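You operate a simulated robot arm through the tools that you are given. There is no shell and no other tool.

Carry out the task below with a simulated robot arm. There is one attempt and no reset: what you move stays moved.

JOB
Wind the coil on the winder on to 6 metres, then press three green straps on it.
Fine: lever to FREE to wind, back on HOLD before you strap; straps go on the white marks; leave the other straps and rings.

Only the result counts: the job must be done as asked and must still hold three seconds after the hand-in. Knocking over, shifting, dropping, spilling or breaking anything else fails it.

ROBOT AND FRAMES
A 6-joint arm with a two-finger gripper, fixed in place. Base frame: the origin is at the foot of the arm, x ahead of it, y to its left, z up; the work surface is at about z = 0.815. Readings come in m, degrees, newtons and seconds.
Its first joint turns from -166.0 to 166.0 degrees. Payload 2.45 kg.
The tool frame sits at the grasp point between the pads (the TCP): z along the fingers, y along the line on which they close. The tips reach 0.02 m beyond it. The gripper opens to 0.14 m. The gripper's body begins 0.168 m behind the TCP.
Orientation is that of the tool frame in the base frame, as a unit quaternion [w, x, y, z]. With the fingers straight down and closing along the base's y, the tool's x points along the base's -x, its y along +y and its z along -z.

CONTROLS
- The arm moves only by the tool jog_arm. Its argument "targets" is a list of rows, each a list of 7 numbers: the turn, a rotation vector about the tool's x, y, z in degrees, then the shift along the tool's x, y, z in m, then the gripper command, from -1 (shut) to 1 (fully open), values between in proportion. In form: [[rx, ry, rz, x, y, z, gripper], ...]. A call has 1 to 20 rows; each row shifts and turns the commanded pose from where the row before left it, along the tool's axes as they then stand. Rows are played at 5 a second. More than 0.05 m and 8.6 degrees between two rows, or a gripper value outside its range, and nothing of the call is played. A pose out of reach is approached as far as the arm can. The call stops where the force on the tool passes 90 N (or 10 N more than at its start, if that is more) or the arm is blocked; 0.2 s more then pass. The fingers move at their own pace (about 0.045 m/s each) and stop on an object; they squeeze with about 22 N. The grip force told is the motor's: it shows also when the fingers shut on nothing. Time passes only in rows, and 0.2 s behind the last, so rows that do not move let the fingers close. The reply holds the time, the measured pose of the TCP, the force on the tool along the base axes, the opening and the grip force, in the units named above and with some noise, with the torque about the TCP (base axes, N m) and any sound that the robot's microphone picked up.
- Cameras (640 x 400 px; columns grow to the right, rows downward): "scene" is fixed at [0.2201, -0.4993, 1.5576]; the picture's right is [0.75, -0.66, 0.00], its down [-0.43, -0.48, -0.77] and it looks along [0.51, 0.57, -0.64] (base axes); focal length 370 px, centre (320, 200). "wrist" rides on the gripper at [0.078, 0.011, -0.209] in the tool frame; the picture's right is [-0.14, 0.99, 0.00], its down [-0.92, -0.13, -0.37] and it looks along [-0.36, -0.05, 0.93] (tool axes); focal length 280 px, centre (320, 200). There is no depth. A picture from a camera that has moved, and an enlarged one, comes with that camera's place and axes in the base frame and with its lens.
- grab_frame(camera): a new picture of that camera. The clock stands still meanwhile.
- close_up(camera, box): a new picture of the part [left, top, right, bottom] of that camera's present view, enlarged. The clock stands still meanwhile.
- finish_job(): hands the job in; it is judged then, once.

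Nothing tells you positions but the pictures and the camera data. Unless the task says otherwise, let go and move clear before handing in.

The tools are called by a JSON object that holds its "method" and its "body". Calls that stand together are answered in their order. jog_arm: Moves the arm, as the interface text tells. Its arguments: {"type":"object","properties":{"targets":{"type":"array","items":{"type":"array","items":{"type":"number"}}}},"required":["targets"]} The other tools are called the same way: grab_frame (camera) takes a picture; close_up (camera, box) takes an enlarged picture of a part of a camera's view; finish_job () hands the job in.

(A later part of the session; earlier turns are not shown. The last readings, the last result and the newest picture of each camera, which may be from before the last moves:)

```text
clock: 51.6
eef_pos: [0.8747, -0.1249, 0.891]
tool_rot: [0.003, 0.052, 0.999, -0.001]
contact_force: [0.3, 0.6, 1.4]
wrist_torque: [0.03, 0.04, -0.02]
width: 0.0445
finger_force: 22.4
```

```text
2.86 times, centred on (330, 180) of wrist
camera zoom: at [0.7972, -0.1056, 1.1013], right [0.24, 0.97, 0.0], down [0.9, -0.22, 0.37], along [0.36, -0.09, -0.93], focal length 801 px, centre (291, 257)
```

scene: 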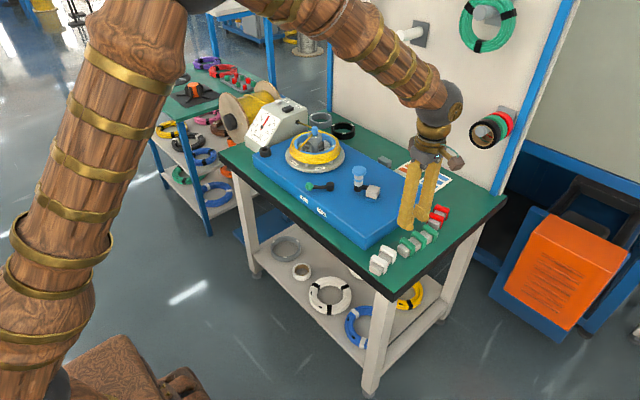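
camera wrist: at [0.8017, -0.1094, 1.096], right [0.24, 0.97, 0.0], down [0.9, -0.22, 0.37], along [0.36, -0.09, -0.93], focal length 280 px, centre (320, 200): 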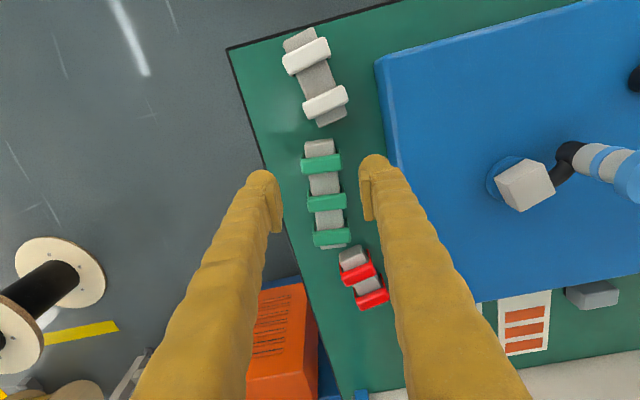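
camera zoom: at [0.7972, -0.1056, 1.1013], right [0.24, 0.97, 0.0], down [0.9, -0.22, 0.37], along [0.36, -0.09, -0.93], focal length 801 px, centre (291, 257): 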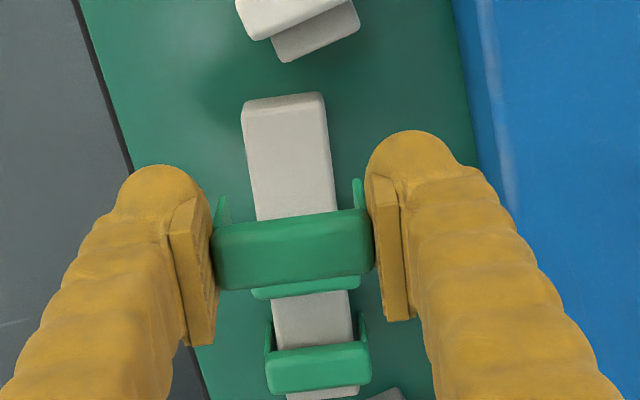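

The strap is off the bar and held level. I raise it well above everything and carry it towards the second mark, near (0.980, 0.291).

{"method": "jog_arm", "body": {"targets": [[0, 0, 0, 0, 0, -0.04, -1], [0, 0, 0, 0, 0, -0.04, -1], [0, 0, 0, 0, 0, -0.045, -1], [0, 0, 0, -0.0065, 0.042, 0, -1], [0, 0, 0, -0.0065, 0.042, 0, -1], [0, 0, 0, -0.0065, 0.042, 0, -1], [0, 0, 0, -0.0065, 0.042, 0, -1], [0, 0, 0, -0.0065, 0.042, 0, -1], [0, 0, 0, -0.0065, 0.042, 0, -1], [0, 0, 0, -0.0065, 0.042, 0, -1], [0, 0, 0, -0.0065, 0.042, 0, -1], [0, 0, 0, -0.0065, 0.042, 0, -1], [0, 0, 0, -0.0065, 0.042, 0, -1], [0, 0, -7.02, 0, 0, 0, -1], [0, 0, -7.02, 0, 0, 0, -1], [0, 0, -7.02, 0, 0, 0, -1], [0, 0, -7.02, 0, 0, 0, -1], [0, 0, -7.02, 0, 0, 0, -1], [0, 0, 0, 0, 0, 0, -1]]}}

{"method": "grab_frame", "body": {"camera": "wrist"}}

{"method": "grab_frame", "body": {"camera": "scene"}}

```text
clock: 55.6
eef_pos: [0.9808, 0.2858, 1.0159]
tool_rot: [0.003, -0.252, 0.968, -0.001]
contact_force: [-0.7, -0.1, 0.0]
wrist_torque: [-0.01, -0.01, 0.02]
width: 0.0443
finger_force: 22.2
```

```text
taken
camera wrist: at [0.9077, 0.2571, 1.2262], right [-0.36, 0.93, 0.0], down [0.86, 0.34, 0.37], along [0.35, 0.13, -0.93], focal length 280 px, centre (320, 200)
```

wrist: 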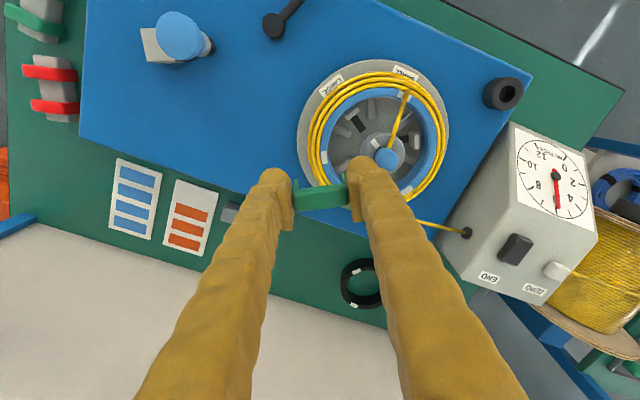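

```text
taken
```

scene: 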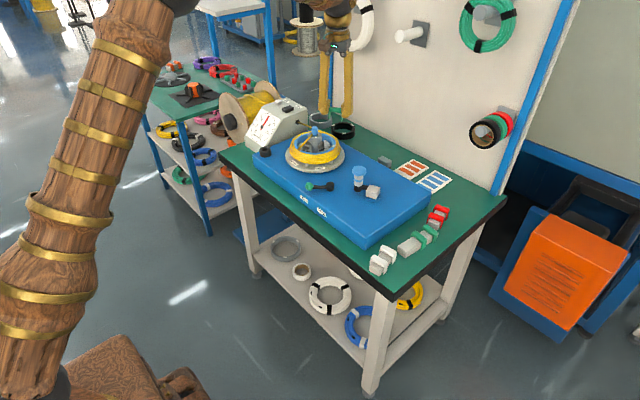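

{"method": "close_up", "body": {"camera": "wrist", "box": [285, 60, 465, 220]}}

```text
2.50 times, centred on (375, 140) of wrist
camera zoom: at [0.9077, 0.2571, 1.2262], right [-0.36, 0.93, 0.0], down [0.86, 0.34, 0.37], along [0.35, 0.13, -0.93], focal length 701 px, centre (182, 350)
```

zoom: 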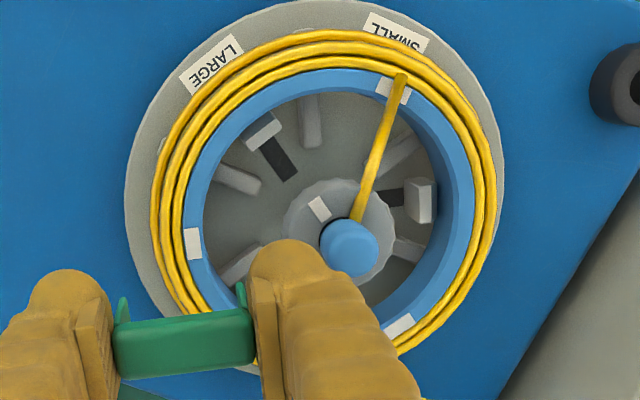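

The three marks now measure (0.8787, 0.3514), (0.9799, 0.2907) and (0.982, 0.408). The ring plus wire spans radii of about 0.061 to 0.088 m. I centre the strap at radius about 0.0735 over the second mark and lower it to just above the ring.

{"method": "jog_arm", "body": {"targets": [[0, 0, 0, -0.0027, -0.0006, 0.03, -1], [0, 0, 0, 0, 0, 0.03, -1], [0, 0, 0, 0, 0, 0.025, -1], [0, 0, 0, 0, 0, 0, -1]]}}

{"method": "close_up", "body": {"camera": "wrist", "box": [270, 100, 430, 230]}}

{"method": "close_up", "body": {"camera": "scene", "box": [275, 100, 365, 180]}}

```text
clock: 56.6
eef_pos: [0.9834, 0.2859, 0.9316]
tool_rot: [0.003, -0.251, 0.968, -0.001]
contact_force: [-0.1, 0.6, -0.3]
wrist_torque: [-0.02, 0.01, 0.02]
width: 0.0444
finger_force: 21.9
```

```text
3.08 times, centred on (350, 165) of wrist
camera zoom: at [0.9092, 0.2579, 1.1418], right [-0.36, 0.93, 0.0], down [0.86, 0.34, 0.37], along [0.35, 0.13, -0.93], focal length 863 px, centre (228, 308)
```

zoom: 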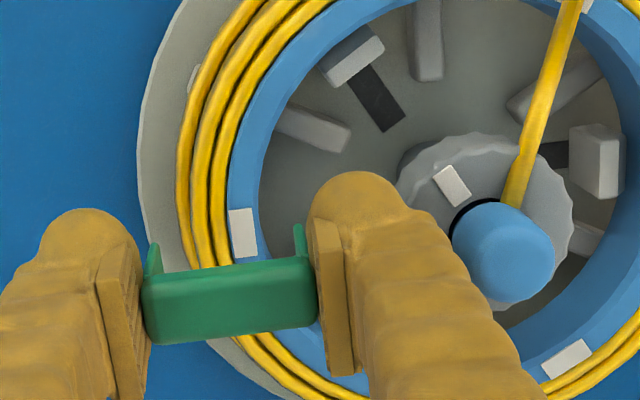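

```text
5.00 times, centred on (320, 140) of scene
camera zoom: at [0.2201, -0.4993, 1.5576], right [0.75, -0.66, 0.0], down [-0.43, -0.48, -0.77], along [0.51, 0.57, -0.64], focal length 1852 px, centre (320, 500)
```

zoom: 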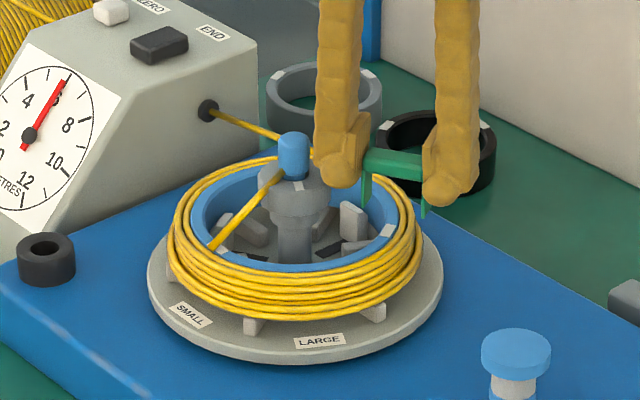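

The strap's legs straddle the ring and wire at radii of about 0.052 and 0.095, on the mark's line. I lower carefully and watch the force.

{"method": "jog_arm", "body": {"targets": [[0, 0, 0, 0, 0, 0.01, -1], [0, 0, 0, 0, 0, 0.01, -1], [0, 0, 0, 0, 0, 0.008, -1], [0, 0, 0, 0, 0, 0, -1]]}}

{"method": "close_up", "body": {"camera": "wrist", "box": [270, 100, 430, 230]}}

{"method": "close_up", "body": {"camera": "scene", "box": [275, 100, 365, 180]}}

```text
clock: 57.6
eef_pos: [0.9845, 0.287, 0.9022]
tool_rot: [0.003, -0.251, 0.968, -0.001]
contact_force: [0.7, 0.3, 0.2]
wrist_torque: [-0.02, 0.03, 0.02]
width: 0.0444
finger_force: 21.6
```

```text
3.08 times, centred on (350, 165) of wrist
camera zoom: at [0.9102, 0.2578, 1.1124], right [-0.36, 0.93, 0.0], down [0.86, 0.34, 0.37], along [0.35, 0.13, -0.93], focal length 863 px, centre (228, 308)
```

zoom: 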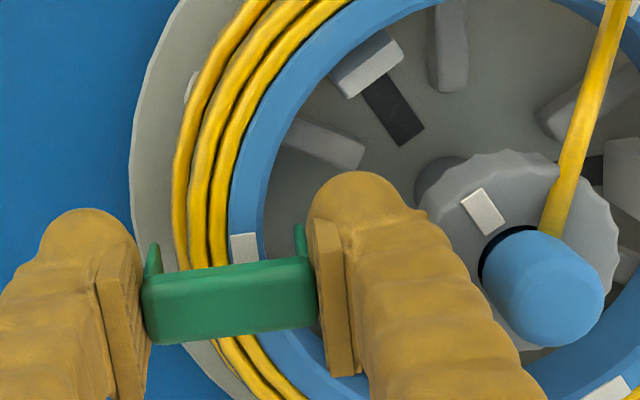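

```text
5.00 times, centred on (320, 140) of scene
camera zoom: at [0.2201, -0.4993, 1.5576], right [0.75, -0.66, 0.0], down [-0.43, -0.48, -0.77], along [0.51, 0.57, -0.64], focal length 1852 px, centre (320, 500)
```

zoom: 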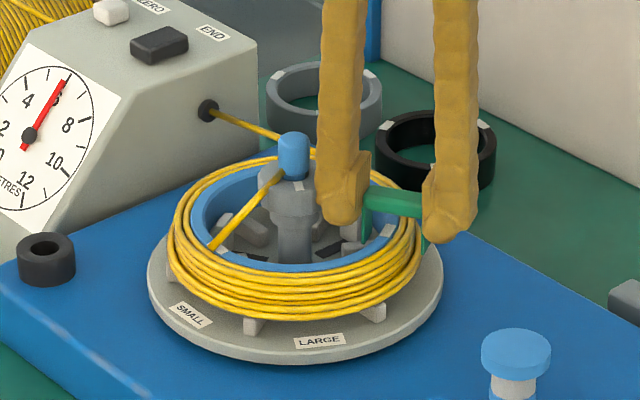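

There is no contact yet, and the strap is over the mark. I continue down in small steps.

{"method": "jog_arm", "body": {"targets": [[0, 0, 0, 0, 0.0008, 0.004, -1], [0, 0, 0, 0, 0, 0.004, -1], [0, 0, 0, 0, 0, 0.004, -1], [0, 0, 0, 0, 0, 0, -1]]}}

{"method": "close_up", "body": {"camera": "scene", "box": [305, 110, 365, 170]}}

```text
clock: 58.6
eef_pos: [0.983, 0.2864, 0.8913]
tool_rot: [0.003, -0.251, 0.968, 0.0]
contact_force: [0.5, 0.3, -0.4]
wrist_torque: [0.0, -0.03, 0.03]
width: 0.0444
finger_force: 22.2
```

```text
6.67 times, centred on (335, 140) of scene
camera zoom: at [0.2201, -0.4993, 1.5576], right [0.75, -0.66, 0.0], down [-0.43, -0.48, -0.77], along [0.51, 0.57, -0.64], focal length 2470 px, centre (220, 600)
```

zoom: 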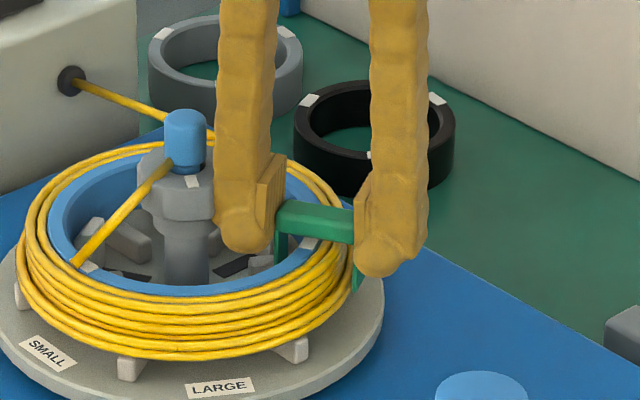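

Still free, so I continue down in 2 mm steps until the strap meets the ring.

{"method": "jog_arm", "body": {"targets": [[0, 0, 0, 0, 0, 0.002, -1], [0, 0, 0, 0, 0, 0.002, -1], [0, 0, 0, 0, 0, 0.002, -1], [0, 0, 0, 0, 0, 0, -1]]}}

{"method": "close_up", "body": {"camera": "scene", "box": [305, 110, 365, 170]}}

{"method": "close_up", "body": {"camera": "wrist", "box": [270, 100, 430, 230]}}

```text
clock: 59.6
eef_pos: [0.9847, 0.2873, 0.8871]
tool_rot: [0.003, -0.251, 0.968, 0.0]
contact_force: [-1.4, 2.5, 15.3]
wrist_torque: [0.06, 0.02, -0.01]
width: 0.0444
finger_force: 21.8
```

```text
6.67 times, centred on (335, 140) of scene
camera zoom: at [0.2201, -0.4993, 1.5576], right [0.75, -0.66, 0.0], down [-0.43, -0.48, -0.77], along [0.51, 0.57, -0.64], focal length 2470 px, centre (220, 600)
```

zoom: 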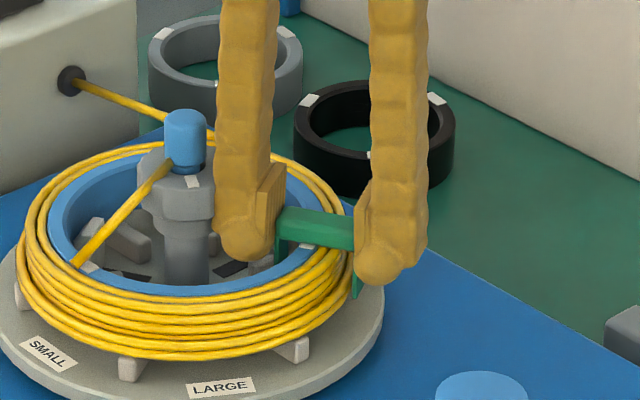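

```text
3.08 times, centred on (350, 165) of wrist
camera zoom: at [0.9099, 0.2584, 1.0959], right [-0.36, 0.93, 0.0], down [0.86, 0.34, 0.37], along [0.35, 0.13, -0.93], focal length 863 px, centre (228, 308)
```

zoom: 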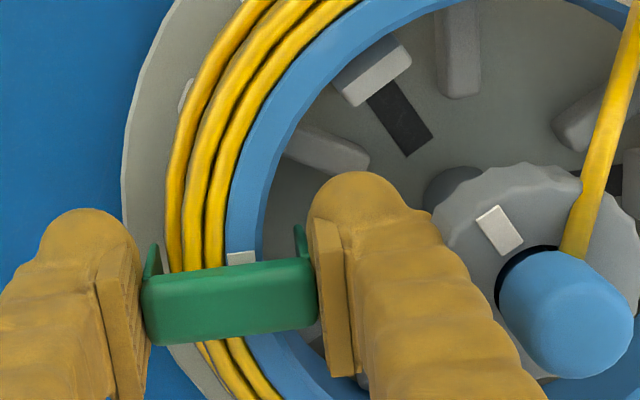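

The strap touches the ring with about 15 N. I press further, listening for a click.

{"method": "jog_arm", "body": {"targets": [[0, 0, 0, 0, 0, 0.001, -1], [0, 0, 0, 0, 0, 0.001, -1], [0, 0, 0, 0, 0, 0.001, -1], [0, 0, 0, 0, 0, 0, -1]]}}

{"method": "close_up", "body": {"camera": "scene", "box": [305, 110, 365, 170]}}

```text
clock: 60.6
eef_pos: [0.9848, 0.2868, 0.8827]
tool_rot: [0.003, -0.251, 0.968, -0.001]
contact_force: [0.4, -0.7, 15.7]
wrist_torque: [0.01, -0.05, 0.0]
width: 0.0438
finger_force: 21.9
```

```text
6.67 times, centred on (335, 140) of scene
camera zoom: at [0.2201, -0.4993, 1.5576], right [0.75, -0.66, 0.0], down [-0.43, -0.48, -0.77], along [0.51, 0.57, -0.64], focal length 2470 px, centre (220, 600)
```

zoom: 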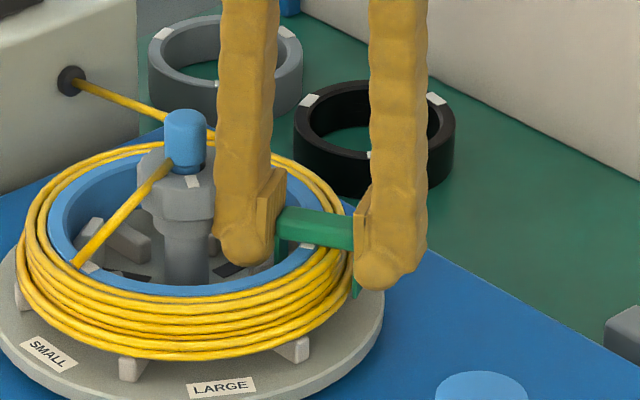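

The fingers now slip down along the block at about 16 N, so the strap rests on the ring and wants a harder push from above. I let go gently, rise, close the fingers, and press on the block's top.

{"method": "jog_arm", "body": {"targets": [[0, 0, 0, 0, 0, -0.002, -0.25], [0, 0, 0, 0, 0, 0, -0.229], [0, 0, 0, 0, 0, -0.01, -0.229], [0, 0, 0, 0, 0, -0.02, -0.229], [0, 0, 0, 0, 0, -0.03, -0.229], [0, 0, 0, 0, 0, 0, -1], [0, 0, 0, 0, 0, 0, -1], [0, 0, 0, 0, 0, 0, -1], [0, 0, 0, 0, 0, 0, -1]]}}

{"method": "close_up", "body": {"camera": "scene", "box": [305, 110, 365, 170]}}

{"method": "close_up", "body": {"camera": "wrist", "box": [270, 100, 430, 230]}}

```text
clock: 62.6
eef_pos: [0.9839, 0.2859, 0.9461]
tool_rot: [0.003, -0.251, 0.968, -0.002]
contact_force: [0.3, 0.8, 0.7]
wrist_torque: [-0.04, 0.01, -0.02]
width: 0.0001
finger_force: 22.1
```

```text
6.67 times, centred on (335, 140) of scene
camera zoom: at [0.2201, -0.4993, 1.5576], right [0.75, -0.66, 0.0], down [-0.43, -0.48, -0.77], along [0.51, 0.57, -0.64], focal length 2470 px, centre (220, 600)
```

zoom: 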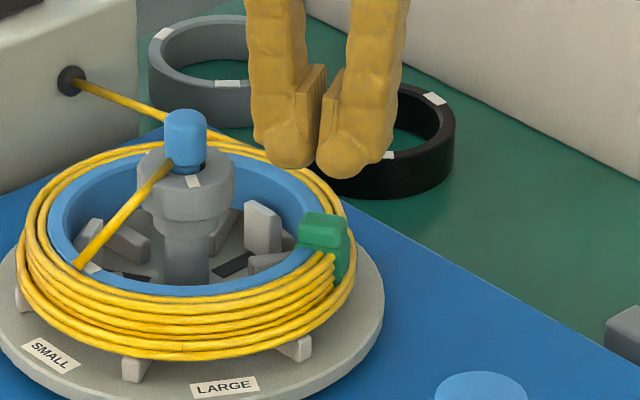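

```text
3.08 times, centred on (350, 165) of wrist
camera zoom: at [0.9101, 0.2573, 1.1549], right [-0.36, 0.93, 0.0], down [0.86, 0.34, 0.37], along [0.35, 0.13, -0.93], focal length 863 px, centre (228, 308)
```

zoom: 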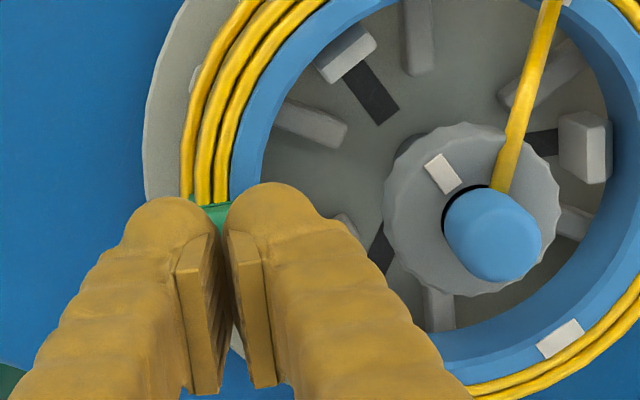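

{"method": "close_up", "body": {"camera": "scene", "box": [320, 130, 350, 160]}}

{"method": "jog_arm", "body": {"targets": [[0, 0, 0, 0.02, 0, -0.04, -1], [0, 0, 0, 0.03, 0, -0.03, -1], [0, 0, 0, 0.03, 0, -0.02, -1]]}}

{"method": "grab_frame", "body": {"camera": "wrist"}}

```text
13.33 times, centred on (335, 145) of scene
camera zoom: at [0.2201, -0.4993, 1.5576], right [0.75, -0.66, 0.0], down [-0.43, -0.48, -0.77], along [0.51, 0.57, -0.64], focal length 4940 px, centre (120, 933)
```

zoom: 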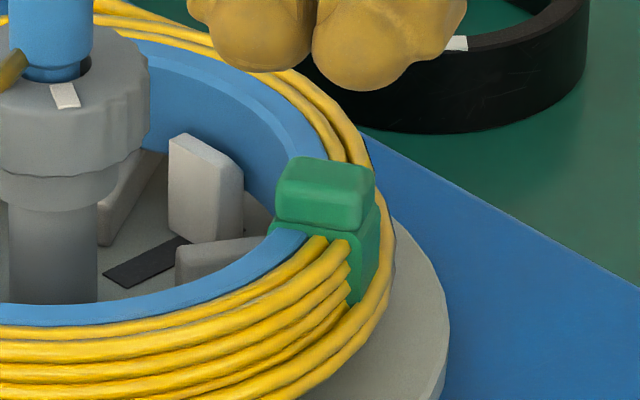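

```text
clock: 63.4
eef_pos: [0.9137, 0.2481, 1.0332]
tool_rot: [0.001, -0.251, 0.968, -0.001]
contact_force: [-0.7, 0.1, -0.9]
wrist_torque: [0.01, 0.04, 0.02]
width: 0.0
finger_force: 22.1
```

```text
taken
camera wrist: at [0.8396, 0.2195, 1.242], right [-0.36, 0.93, 0.0], down [0.86, 0.34, 0.37], along [0.35, 0.13, -0.93], focal length 280 px, centre (320, 200)
```

wrist: 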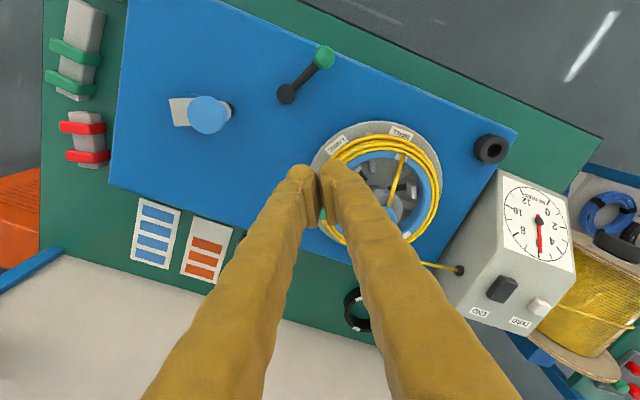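

The strap's look changed after release: it now seems closed snugly around ring and wire. I move aside to see it clearly from the wrist camera.

{"method": "jog_arm", "body": {"targets": [[0, 0, 0, 0.04, 0, 0, -1], [0, 0, 0, 0.04, 0, 0, -1], [0, 0, 0, 0, 0, 0, -1]]}}

{"method": "close_up", "body": {"camera": "wrist", "box": [290, 100, 450, 280]}}

{"method": "close_up", "body": {"camera": "scene", "box": [280, 110, 360, 180]}}

```text
clock: 64.2
eef_pos: [0.8467, 0.2085, 1.032]
tool_rot: [0.004, -0.252, 0.968, -0.001]
contact_force: [-0.1, -0.2, 1.1]
wrist_torque: [0.01, -0.02, 0.01]
width: 0.0
finger_force: 22.7
```

```text
2.22 times, centred on (370, 190) of wrist
camera zoom: at [0.7716, 0.1798, 1.2426], right [-0.36, 0.93, 0.0], down [0.86, 0.34, 0.37], along [0.35, 0.13, -0.93], focal length 623 px, centre (209, 222)
```

zoom: 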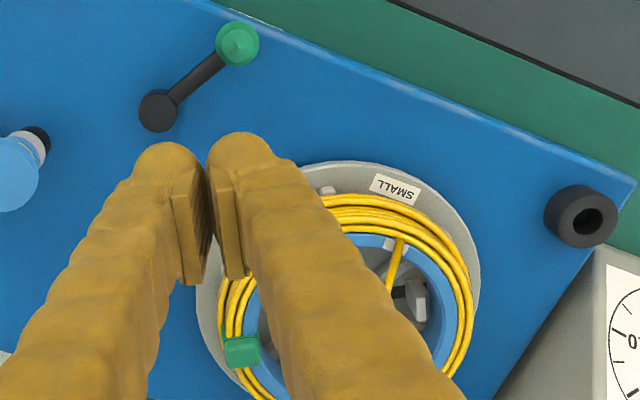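

```text
5.71 times, centred on (320, 145) of scene
camera zoom: at [0.2201, -0.4993, 1.5576], right [0.75, -0.66, 0.0], down [-0.43, -0.48, -0.77], along [0.51, 0.57, -0.64], focal length 2117 px, centre (320, 514)
```

zoom: 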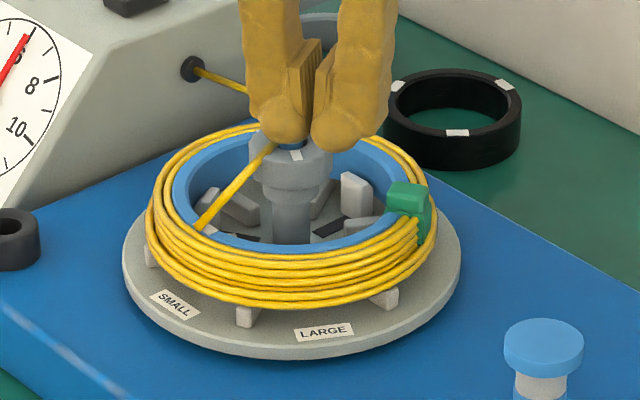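

The strap now hugs ring and wire right on the second mark. Next I fetch the middle green strap at about (0.921, −0.132), removing the small leftover tilt of the tool on the way.

{"method": "jog_arm", "body": {"targets": [[-0.205, 0.367, 0, 0, 0, 0, -1], [0, 0, 7.02, 0, 0, 0, -0.5], [0, 0, 7.02, 0, 0, 0, -0.071], [0, 0, 7.02, 0, 0, 0, -0.071], [0, 0, 7.02, 0, 0, 0, -0.071], [0, 0, 7.02, 0, 0, 0, -0.071], [0, 0, 0, -0.0136, -0.0414, 0, -0.071], [0, 0, 0, -0.0136, -0.0414, 0, -0.071], [0, 0, 0, -0.0136, -0.0414, 0, -0.071], [0, 0, 0, -0.0136, -0.0414, 0, -0.071], [0, 0, 0, -0.0136, -0.0414, 0, -0.071], [0, 0, 0, -0.0136, -0.0414, 0, -0.071], [0, 0, 0, -0.0136, -0.0414, 0, -0.071], [0, 0, 0, -0.0136, -0.0414, 0, -0.071], [0, 0, 0, 0, 0, 0.04, -0.071], [0, 0, 0, 0, 0, 0.04, -0.071], [0, 0, 0, 0, 0, 0.04, -0.071], [0, 0, 0, 0, 0, 0, -0.071]]}}

{"method": "close_up", "body": {"camera": "wrist", "box": [260, 110, 400, 250]}}

{"method": "close_up", "body": {"camera": "scene", "box": [280, 110, 360, 180]}}

```text
clock: 68.0
eef_pos: [0.9152, -0.1321, 0.9162]
tool_rot: [-0.001, 0.052, 0.999, -0.001]
contact_force: [0.6, 0.2, -0.2]
wrist_torque: [0.01, 0.01, 0.04]
width: 0.065
finger_force: 0.0
```

```text
2.86 times, centred on (330, 180) of wrist
camera zoom: at [0.8393, -0.114, 1.127], right [0.24, 0.97, 0.0], down [0.9, -0.22, 0.37], along [0.36, -0.09, -0.93], focal length 801 px, centre (291, 257)
```

zoom: 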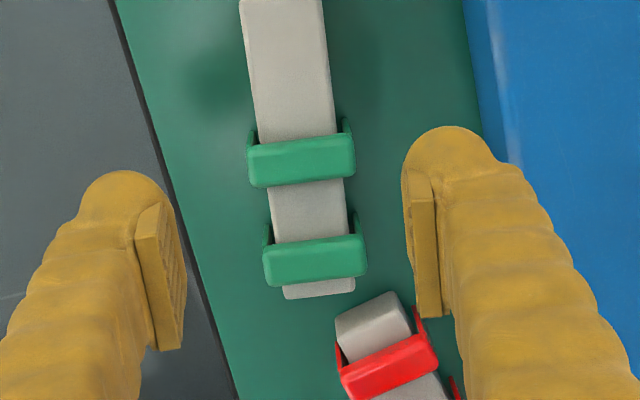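

```text
5.71 times, centred on (320, 145) of scene
camera zoom: at [0.2201, -0.4993, 1.5576], right [0.75, -0.66, 0.0], down [-0.43, -0.48, -0.77], along [0.51, 0.57, -0.64], focal length 2117 px, centre (320, 514)
```

zoom: 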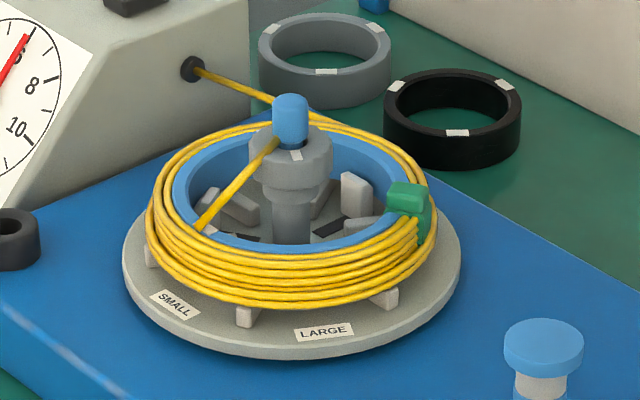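

The middle strap is at about (0.923, −0.1305). I shift over it and go down to a checking height.

{"method": "jog_arm", "body": {"targets": [[0, 0, 0, -0.0068, 0.0031, 0.03, -0.071], [0, 0, 0, 0, 0, 0.03, -0.071], [0, 0, 0, 0, 0, 0.02, -0.071], [0, 0, 0, 0, 0, 0, -0.071]]}}

{"method": "close_up", "body": {"camera": "wrist", "box": [260, 110, 400, 250]}}

```text
clock: 69.0
eef_pos: [0.9259, -0.1319, 0.8363]
tool_rot: [-0.001, 0.053, 0.999, -0.001]
contact_force: [0.1, 0.4, -0.8]
wrist_torque: [-0.01, -0.02, -0.01]
width: 0.0652
finger_force: 0.1
```

```text
2.86 times, centred on (330, 180) of wrist
camera zoom: at [0.8495, -0.1119, 1.0469], right [0.24, 0.97, 0.0], down [0.9, -0.22, 0.37], along [0.36, -0.09, -0.93], focal length 801 px, centre (291, 257)
```

zoom: 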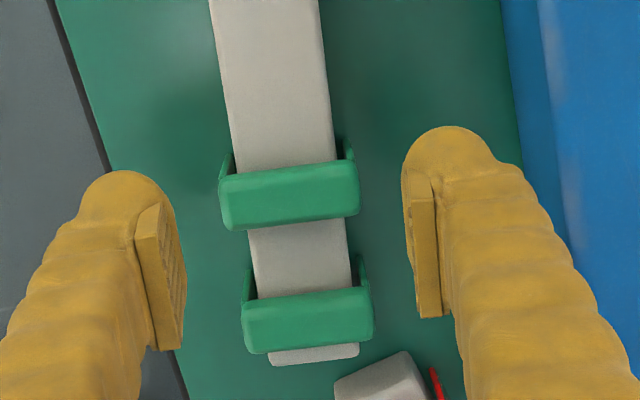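

A 4 mm correction along the bar is needed, then I descend and grip it like the first.

{"method": "jog_arm", "body": {"targets": [[0, 0, 0, 0.0045, -0.0002, 0.01, -0.071], [0, 0, 0, 0, 0, 0.02, -0.071], [0, 0, 0, 0, 0, 0.0095, -0.071], [0, 0, 0, 0, 0, 0, -0.25], [0, 0, 0, 0, 0, 0, -0.4], [0, 0, 0, 0, 0, 0, -0.6], [0, 0, 0, 0, 0, 0, -1], [0, 0, 0, 0, 0, 0, -1]]}}

{"method": "close_up", "body": {"camera": "wrist", "box": [260, 110, 400, 250]}}

```text
clock: 70.8
eef_pos: [0.9207, -0.1299, 0.7976]
tool_rot: [-0.001, 0.052, 0.999, 0.0]
contact_force: [-0.3, -0.3, 0.0]
wrist_torque: [-0.02, 0.04, -0.02]
width: 0.0444
finger_force: 22.5
```

```text
2.86 times, centred on (330, 180) of wrist
camera zoom: at [0.8436, -0.1115, 1.0069], right [0.24, 0.97, 0.0], down [0.9, -0.22, 0.37], along [0.36, -0.09, -0.93], focal length 801 px, centre (291, 257)
```

zoom: 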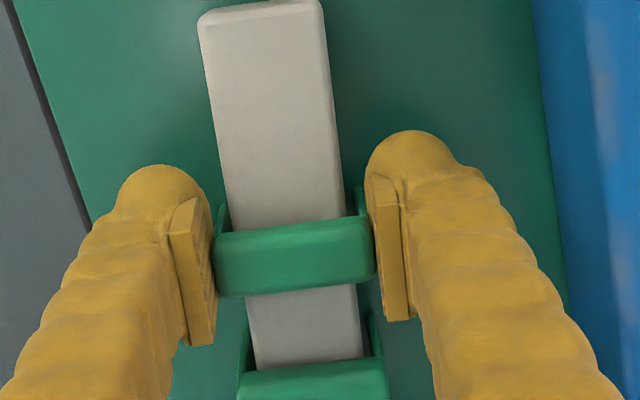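

The second strap is gripped. I lift it and carry it high over to the farthest mark, near (0.982, 0.408).

{"method": "jog_arm", "body": {"targets": [[0, 0, 0, 0, 0, -0.005, -1], [0, 0, 0, 0, 0, -0.02, -1], [0, 0, 0, 0, 0, -0.04, -1], [0, 0, 0, 0, 0, -0.045, -1], [0, 0, 0, 0, 0, -0.045, -1], [0, 0, 0, 0, 0, -0.045, -1], [0, 0, 0, 0, 0, -0.02, -1], [0, 0, 0, -0.0005, 0.0421, 0, -1], [0, 0, 0, -0.0005, 0.0421, 0, -1], [0, 0, 0, -0.0005, 0.0421, 0, -1], [0, 0, 0, -0.0005, 0.0421, 0, -1], [0, 0, 0, -0.0005, 0.0421, 0, -1], [0, 0, 0, -0.0005, 0.0421, 0, -1], [0, 0, 0, -0.0005, 0.0421, 0, -1]]}}

{"method": "jog_arm", "body": {"targets": [[0, 0, 0, -0.0005, 0.0421, 0, -1], [0, 0, 0, -0.0005, 0.0421, 0, -1], [0, 0, 0, -0.0005, 0.0421, 0, -1], [0, 0, 0, -0.0005, 0.0421, 0, -1], [0, 0, 0, -0.0005, 0.0421, 0, -1], [0, 0, 0, -0.0005, 0.0421, 0, -1], [0, 0, 8.43, 0, 0, 0, -1], [0, 0, 8.43, 0, 0, 0, -1], [0, 0, 8.43, 0, 0, 0, -1], [0, 0, 0, 0, 0, 0, -1]]}}

{"method": "grab_frame", "body": {"camera": "wrist"}}

{"method": "grab_frame", "body": {"camera": "scene"}}

```text
clock: 73.8
eef_pos: [0.9578, 0.1634, 1.0163]
tool_rot: [-0.001, 0.053, 0.999, 0.0]
contact_force: [-0.7, 0.2, 0.6]
wrist_torque: [0.07, -0.01, 0.03]
width: 0.0442
finger_force: 22.3
```

```text
clock: 76.0
eef_pos: [0.987, 0.4144, 1.0142]
tool_rot: [-0.001, 0.271, 0.963, -0.001]
contact_force: [0.3, -0.2, -0.5]
wrist_torque: [-0.01, 0.0, -0.01]
width: 0.0443
finger_force: 22.1
```

```text
taken
camera wrist: at [0.9253, 0.4647, 1.2249], right [0.63, 0.77, 0.0], down [0.72, -0.59, 0.37], along [0.28, -0.23, -0.93], focal length 280 px, centre (320, 200)
```

wrist: 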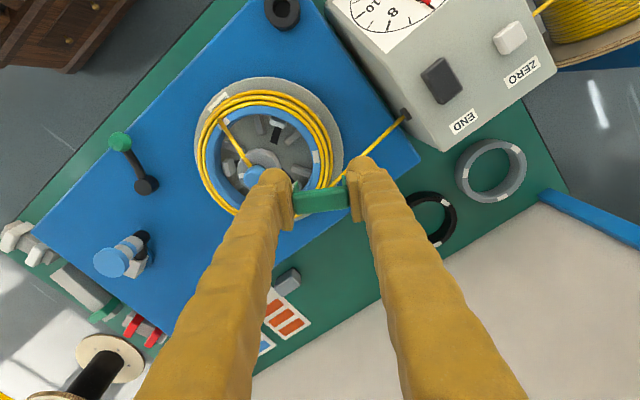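

```text
taken
```

scene: 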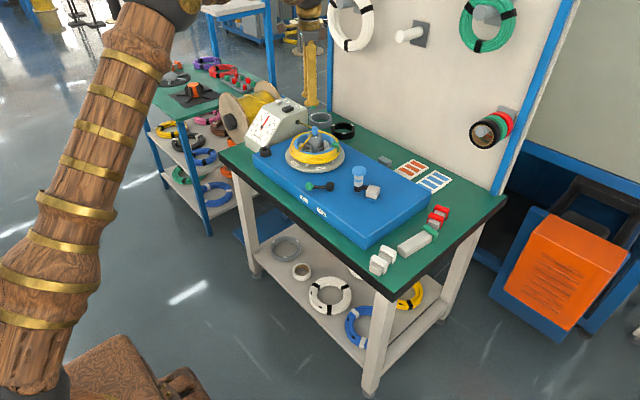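

{"method": "close_up", "body": {"camera": "wrist", "box": [190, 75, 410, 225]}}

```text
2.67 times, centred on (300, 150) of wrist
camera zoom: at [0.9253, 0.4647, 1.2249], right [0.63, 0.77, 0.0], down [0.72, -0.59, 0.37], along [0.28, -0.23, -0.93], focal length 748 px, centre (373, 333)
```

zoom: 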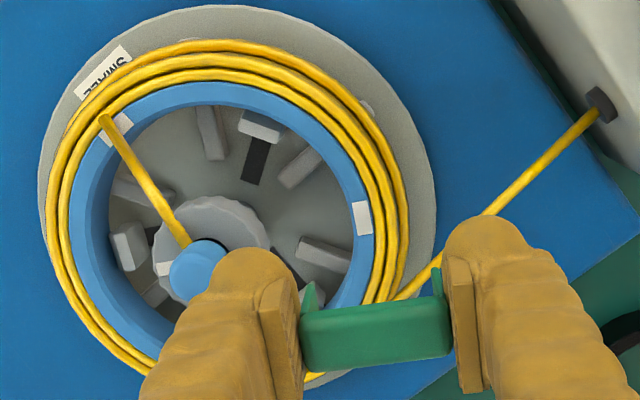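

The third mark measures about (0.982, 0.410). The strap should move about 3 mm along the ring to sit on it. I correct and lower to just above the ring.

{"method": "jog_arm", "body": {"targets": [[0, 0, 0, 0.003, -0.0007, 0.03, -1], [0, 0, 0, 0, 0, 0.03, -1], [0, 0, 0, 0, 0, 0.03, -1], [0, 0, 0, 0, 0, 0.02, -1], [0, 0, 0, 0, 0, 0, -1]]}}

{"method": "close_up", "body": {"camera": "wrist", "box": [250, 110, 410, 230]}}

{"method": "close_up", "body": {"camera": "scene", "box": [280, 95, 360, 165]}}

```text
clock: 77.1
eef_pos: [0.9813, 0.414, 0.9178]
tool_rot: [0.003, 0.27, 0.963, 0.002]
contact_force: [-2.8, -4.5, 13.8]
wrist_torque: [-0.64, 0.31, -0.02]
width: 0.0443
finger_force: 21.6
stopped in row 5: the force on the tool passed its limit at 97 N (the readings are from after the stop); the commanded pose is now the measured one
```

```text
3.33 times, centred on (330, 170) of wrist
camera zoom: at [0.9188, 0.4635, 1.1269], right [0.63, 0.77, 0.01], down [0.72, -0.59, 0.37], along [0.29, -0.23, -0.93], focal length 935 px, centre (287, 300)
```

zoom: 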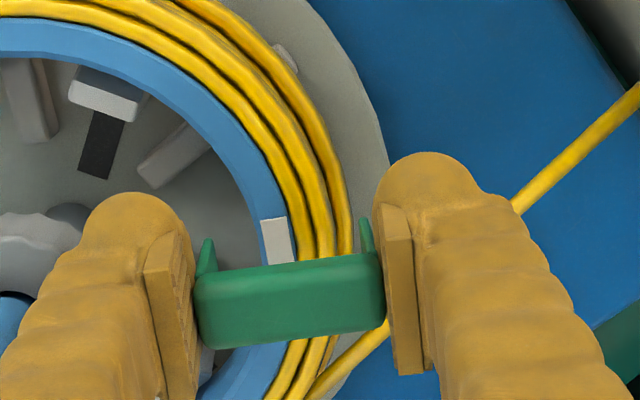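

```text
5.71 times, centred on (320, 130) of scene
camera zoom: at [0.2201, -0.4993, 1.5576], right [0.75, -0.66, 0.0], down [-0.43, -0.48, -0.77], along [0.51, 0.57, -0.64], focal length 2117 px, centre (320, 600)
```

zoom: 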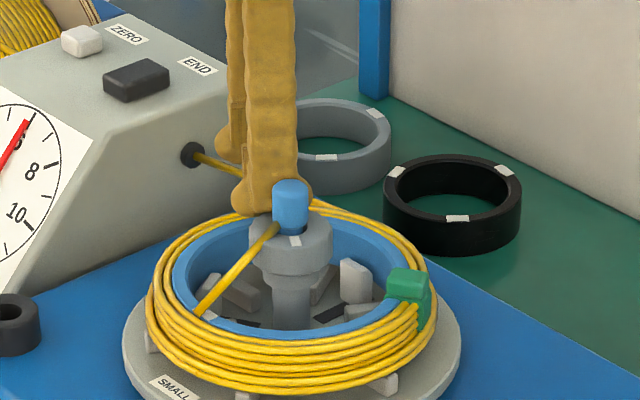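

The tool met something at z = 0.918 and stopped, well above where the strap should touch. I look closely before doing anything else.

{"method": "close_up", "body": {"camera": "scene", "box": [300, 115, 335, 145]}}

{"method": "grab_frame", "body": {"camera": "wrist"}}

{"method": "grab_frame", "body": {"camera": "scene"}}

{"method": "close_up", "body": {"camera": "wrist", "box": [240, 140, 400, 260]}}

```text
13.33 times, centred on (318, 130) of scene
camera zoom: at [0.2201, -0.4993, 1.5576], right [0.75, -0.66, 0.0], down [-0.43, -0.48, -0.77], along [0.51, 0.57, -0.64], focal length 4940 px, centre (353, 1133)
```

zoom: 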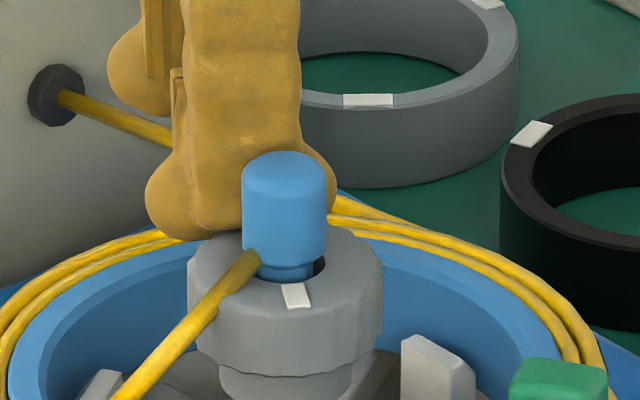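

```text
taken
camera wrist: at [0.9188, 0.4635, 1.1269], right [0.63, 0.77, 0.01], down [0.72, -0.59, 0.37], along [0.29, -0.23, -0.93], focal length 280 px, centre (320, 200)
```

wrist: 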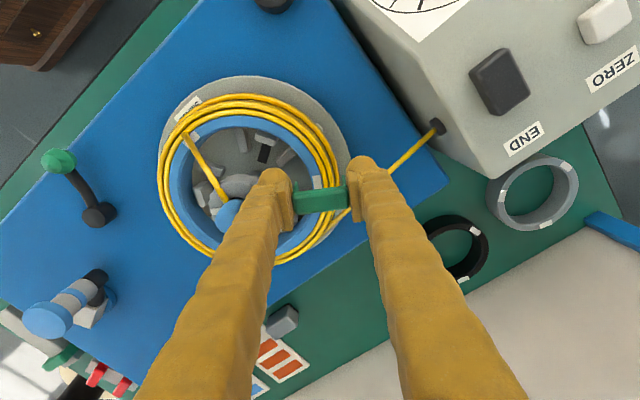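

```text
taken
```

scene: 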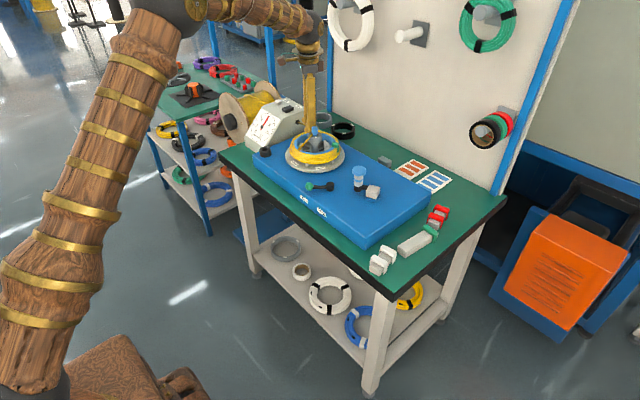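

```text
3.33 times, centred on (320, 200) of wrist
camera zoom: at [0.9188, 0.4635, 1.1269], right [0.63, 0.77, 0.01], down [0.72, -0.59, 0.37], along [0.29, -0.23, -0.93], focal length 935 px, centre (320, 200)
```

zoom: 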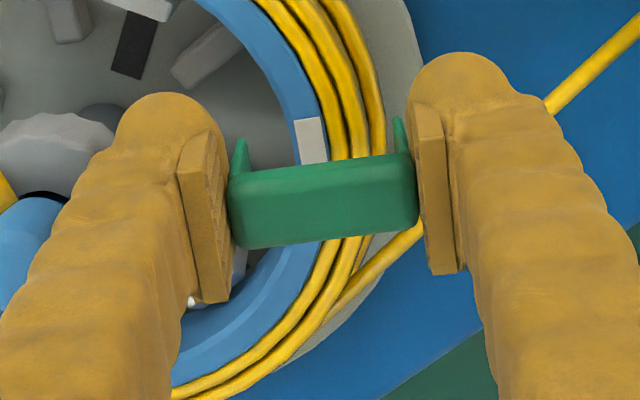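

The inner finger came down on the rim of the grey hub collar, because the strap was held about 4 mm too close to the hub. I rise, straighten the tool, shift outward about 4.7 mm, and check again.

{"method": "jog_arm", "body": {"targets": [[0, 0, 0, 0, 0, -0.01, -1], [0, 0, 0, 0, 0, -0.02, -1], [0.313, 0.272, 0, 0, 0.0047, 0, -1], [0, 0, 0, 0, 0, 0, -1]]}}

{"method": "close_up", "body": {"camera": "wrist", "box": [240, 110, 400, 230]}}

{"method": "close_up", "body": {"camera": "scene", "box": [300, 115, 335, 145]}}

{"method": "close_up", "body": {"camera": "scene", "box": [250, 110, 282, 142]}}

```text
clock: 78.1
eef_pos: [0.9839, 0.4195, 0.9457]
tool_rot: [0.0, 0.27, 0.963, 0.0]
contact_force: [0.0, 0.5, 0.3]
wrist_torque: [-0.03, -0.01, 0.02]
width: 0.0441
finger_force: 21.9
```

```text
3.33 times, centred on (320, 170) of wrist
camera zoom: at [0.9229, 0.4691, 1.1563], right [0.63, 0.78, 0.0], down [0.72, -0.59, 0.37], along [0.29, -0.23, -0.93], focal length 935 px, centre (320, 300)
```

zoom: 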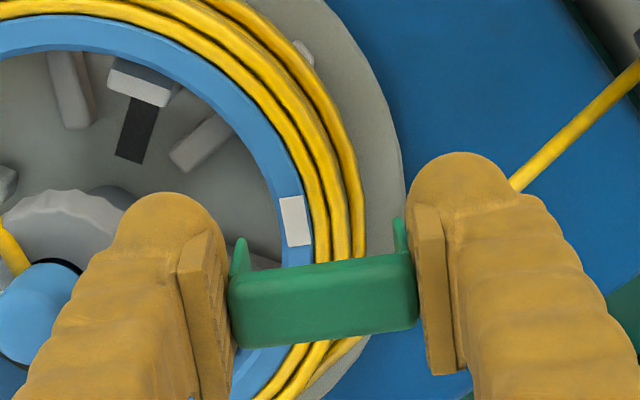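

```text
13.33 times, centred on (318, 130) of scene
camera zoom: at [0.2201, -0.4993, 1.5576], right [0.75, -0.66, 0.0], down [-0.43, -0.48, -0.77], along [0.51, 0.57, -0.64], focal length 4940 px, centre (353, 1133)
```

zoom: 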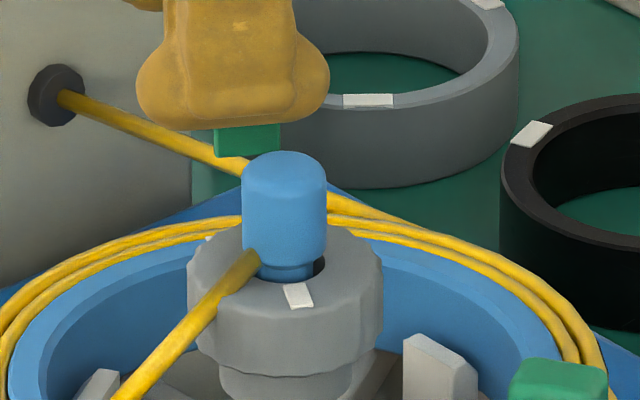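

```text
12.50 times, centred on (266, 126) of scene
camera zoom: at [0.2201, -0.4993, 1.5576], right [0.75, -0.66, 0.0], down [-0.43, -0.48, -0.77], along [0.51, 0.57, -0.64], focal length 4631 px, centre (995, 1125)
```

zoom: 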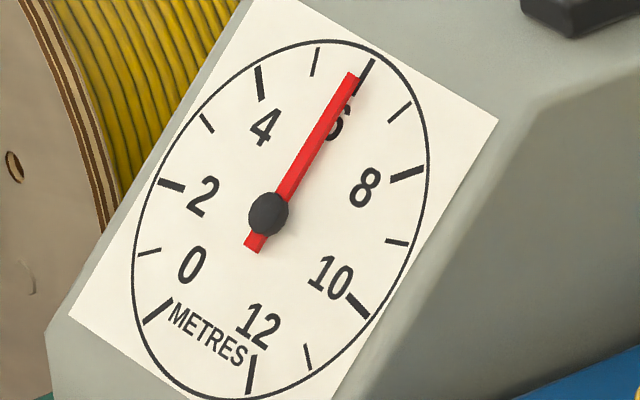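

The dial is unchanged and the strap now sits at about the right radius. I go down in smaller steps, watching the force.

{"method": "jog_arm", "body": {"targets": [[0, 0, 0, -0.001, 0, 0.008, -1], [0, 0, 0, 0, 0, 0.008, -1], [0, 0, 0, 0, 0, 0.006, -1], [0, 0, 0, 0, 0, 0.004, -1], [0, 0, 0, 0, 0, 0, -1]]}}

{"method": "close_up", "body": {"camera": "wrist", "box": [240, 110, 400, 230]}}

```text
clock: 79.3
eef_pos: [0.9857, 0.4179, 0.9196]
tool_rot: [0.0, 0.27, 0.963, 0.0]
contact_force: [-0.6, -0.7, 0.6]
wrist_torque: [0.0, -0.02, 0.0]
width: 0.0443
finger_force: 21.8
```

```text
3.33 times, centred on (320, 170) of wrist
camera zoom: at [0.9236, 0.4679, 1.1299], right [0.63, 0.78, 0.0], down [0.72, -0.59, 0.37], along [0.29, -0.23, -0.93], focal length 935 px, centre (320, 300)
```

zoom: 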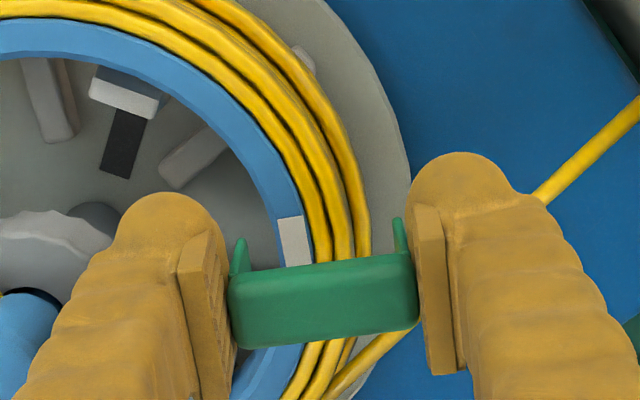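

The legs are just above the ring and clear on both sides (about 9 mm inside, 6 mm outside). I continue down.

{"method": "jog_arm", "body": {"targets": [[0, 0, 0, 0, 0, 0.004, -1], [0, 0, 0, 0, 0, 0.004, -1], [0, 0, 0, 0, 0, 0.004, -1], [0, 0, 0, 0, 0, 0.004, -1], [0, 0, 0, 0, 0, 0, -1]]}}

{"method": "jog_arm", "body": {"targets": [[0, 0, 0, 0, 0, 0.003, -1], [0, 0, 0, 0, 0, 0.003, -1], [0, 0, 0, 0, 0, 0.003, -1], [0, 0, 0, 0, 0, 0, -1]]}}

{"method": "close_up", "body": {"camera": "wrist", "box": [240, 110, 400, 230]}}

```text
clock: 80.5
eef_pos: [0.9847, 0.4176, 0.9043]
tool_rot: [0.0, 0.27, 0.963, 0.001]
contact_force: [0.2, -0.2, -0.4]
wrist_torque: [0.0, -0.01, 0.0]
width: 0.044
finger_force: 22.3
```

```text
clock: 81.5
eef_pos: [0.9845, 0.4192, 0.8954]
tool_rot: [0.0, 0.27, 0.963, 0.0]
contact_force: [-0.5, 0.4, 0.0]
wrist_torque: [-0.02, 0.0, 0.0]
width: 0.0445
finger_force: 22.0
```

```text
3.33 times, centred on (320, 170) of wrist
camera zoom: at [0.923, 0.4686, 1.1051], right [0.63, 0.78, 0.0], down [0.72, -0.59, 0.37], along [0.29, -0.23, -0.93], focal length 935 px, centre (320, 300)
```

zoom: 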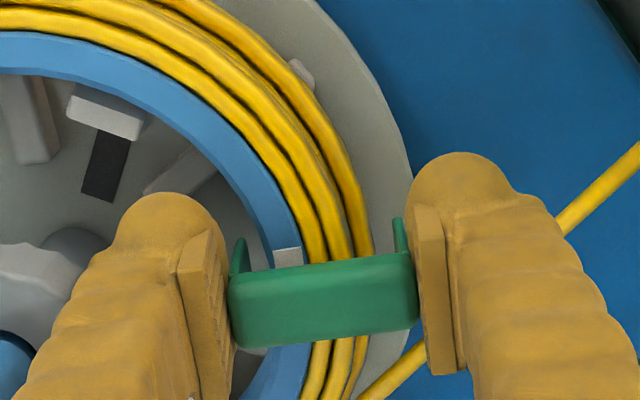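

Still no contact. I lower in 2 mm steps to meet the ring, then press a little.

{"method": "jog_arm", "body": {"targets": [[0, 0, 0, 0, 0, 0.002, -1], [0, 0, 0, 0, 0, 0.002, -1], [0, 0, 0, 0, 0, 0.002, -1], [0, 0, 0, 0, 0, 0.002, -1], [0, 0, 0, 0, 0, 0, -1]]}}

{"method": "jog_arm", "body": {"targets": [[0, 0, 0, 0, 0, 0.0015, -1], [0, 0, 0, 0, 0, 0.0015, -1], [0, 0, 0, 0, 0, 0, -1]]}}

{"method": "close_up", "body": {"camera": "wrist", "box": [240, 110, 400, 230]}}

{"method": "close_up", "body": {"camera": "scene", "box": [290, 105, 350, 165]}}

```text
clock: 82.7
eef_pos: [0.9837, 0.4172, 0.886]
tool_rot: [-0.001, 0.271, 0.963, 0.0]
contact_force: [-0.1, -0.6, -0.4]
wrist_torque: [0.04, 0.0, 0.04]
width: 0.0442
finger_force: 21.7
```

```text
clock: 83.5
eef_pos: [0.9843, 0.4172, 0.8857]
tool_rot: [0.001, 0.27, 0.963, 0.0]
contact_force: [0.2, -0.1, 14.9]
wrist_torque: [-0.07, -0.05, 0.0]
width: 0.0443
finger_force: 21.7
```

```text
3.33 times, centred on (320, 170) of wrist
camera zoom: at [0.9232, 0.4673, 1.0956], right [0.63, 0.78, 0.0], down [0.72, -0.59, 0.37], along [0.29, -0.23, -0.93], focal length 935 px, centre (320, 300)
```

zoom: 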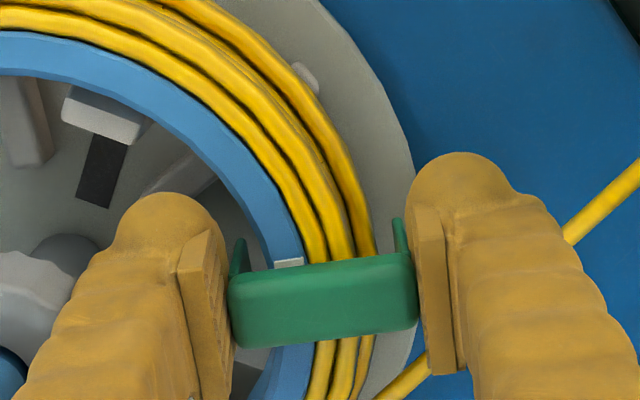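

```text
6.67 times, centred on (320, 135) of scene
camera zoom: at [0.2201, -0.4993, 1.5576], right [0.75, -0.66, 0.0], down [-0.43, -0.48, -0.77], along [0.51, 0.57, -0.64], focal length 2470 px, centre (320, 633)
```

zoom: 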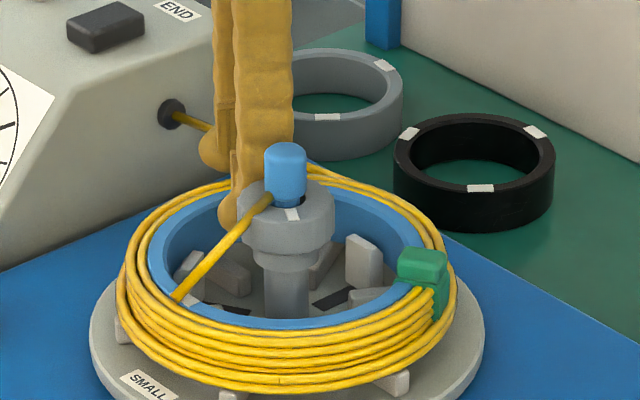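

Contact with about 15 N, just as before. I press the same 3 mm more, then release and rise exactly as with the first strap.

{"method": "jog_arm", "body": {"targets": [[0, 0, 0, 0, 0, 0.001, -1], [0, 0, 0, 0, 0, 0.001, -1], [0, 0, 0, 0, 0, 0.001, -1], [0, 0, 0, 0, 0, 0, -1]]}}

{"method": "close_up", "body": {"camera": "wrist", "box": [240, 110, 400, 230]}}

```text
clock: 84.5
eef_pos: [0.9844, 0.4182, 0.8816]
tool_rot: [0.0, 0.27, 0.963, 0.0]
contact_force: [-1.7, -4.5, 15.5]
wrist_torque: [-0.12, -0.04, -0.02]
width: 0.0441
finger_force: 22.2
```

```text
3.33 times, centred on (320, 170) of wrist
camera zoom: at [0.9236, 0.4678, 1.0914], right [0.63, 0.78, 0.0], down [0.72, -0.59, 0.37], along [0.29, -0.23, -0.93], focal length 935 px, centre (320, 300)
```

zoom: 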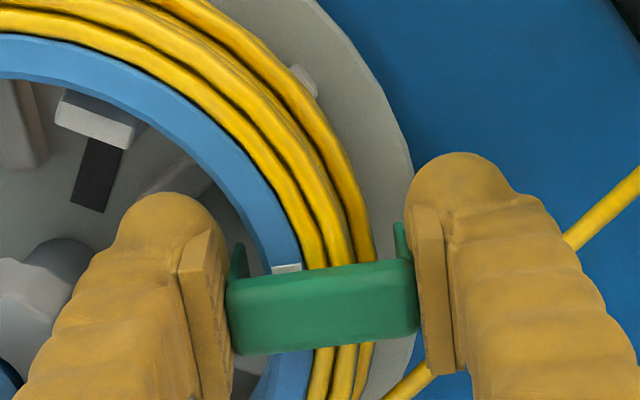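

{"method": "jog_arm", "body": {"targets": [[0, 0, 0, 0, 0, -0.002, -0.25], [0, 0, 0, 0, 0, 0, -0.229], [0, 0, 0, 0, 0, -0.01, -0.229], [0, 0, 0, 0, 0, -0.02, -0.229], [0, 0, 0, 0, 0, -0.03, -0.229]]}}

{"method": "close_up", "body": {"camera": "wrist", "box": [240, 110, 400, 230]}}

{"method": "close_up", "body": {"camera": "scene", "box": [290, 105, 350, 165]}}

```text
clock: 85.7
eef_pos: [0.986, 0.4172, 0.9404]
tool_rot: [0.0, 0.27, 0.963, -0.001]
contact_force: [-0.2, 0.0, -0.3]
wrist_torque: [0.0, 0.03, -0.03]
width: 0.0539
finger_force: 0.1
```

```text
3.33 times, centred on (320, 170) of wrist
camera zoom: at [0.9243, 0.4679, 1.1507], right [0.63, 0.78, 0.0], down [0.72, -0.59, 0.37], along [0.29, -0.23, -0.93], focal length 935 px, centre (320, 300)
```

zoom: 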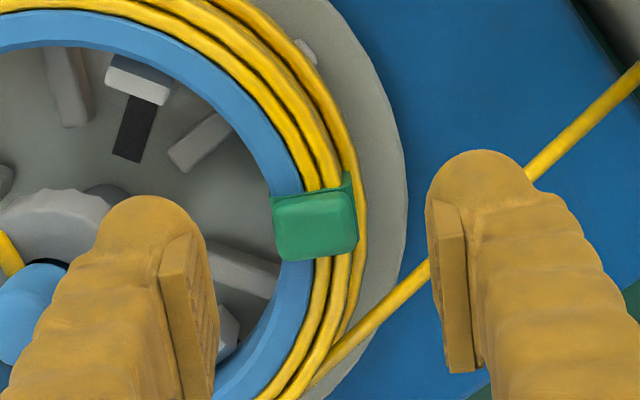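

```text
6.67 times, centred on (320, 135) of scene
camera zoom: at [0.2201, -0.4993, 1.5576], right [0.75, -0.66, 0.0], down [-0.43, -0.48, -0.77], along [0.51, 0.57, -0.64], focal length 2470 px, centre (320, 633)
```

zoom: 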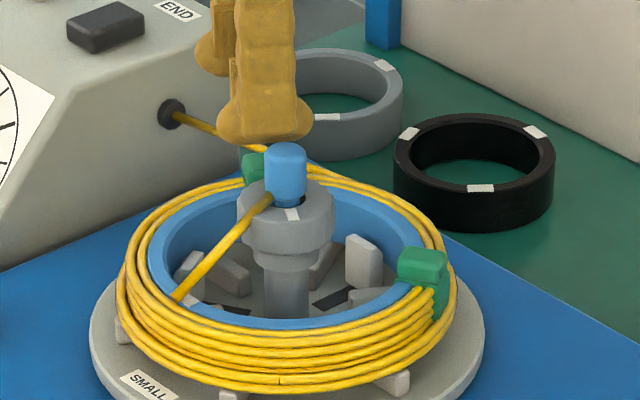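

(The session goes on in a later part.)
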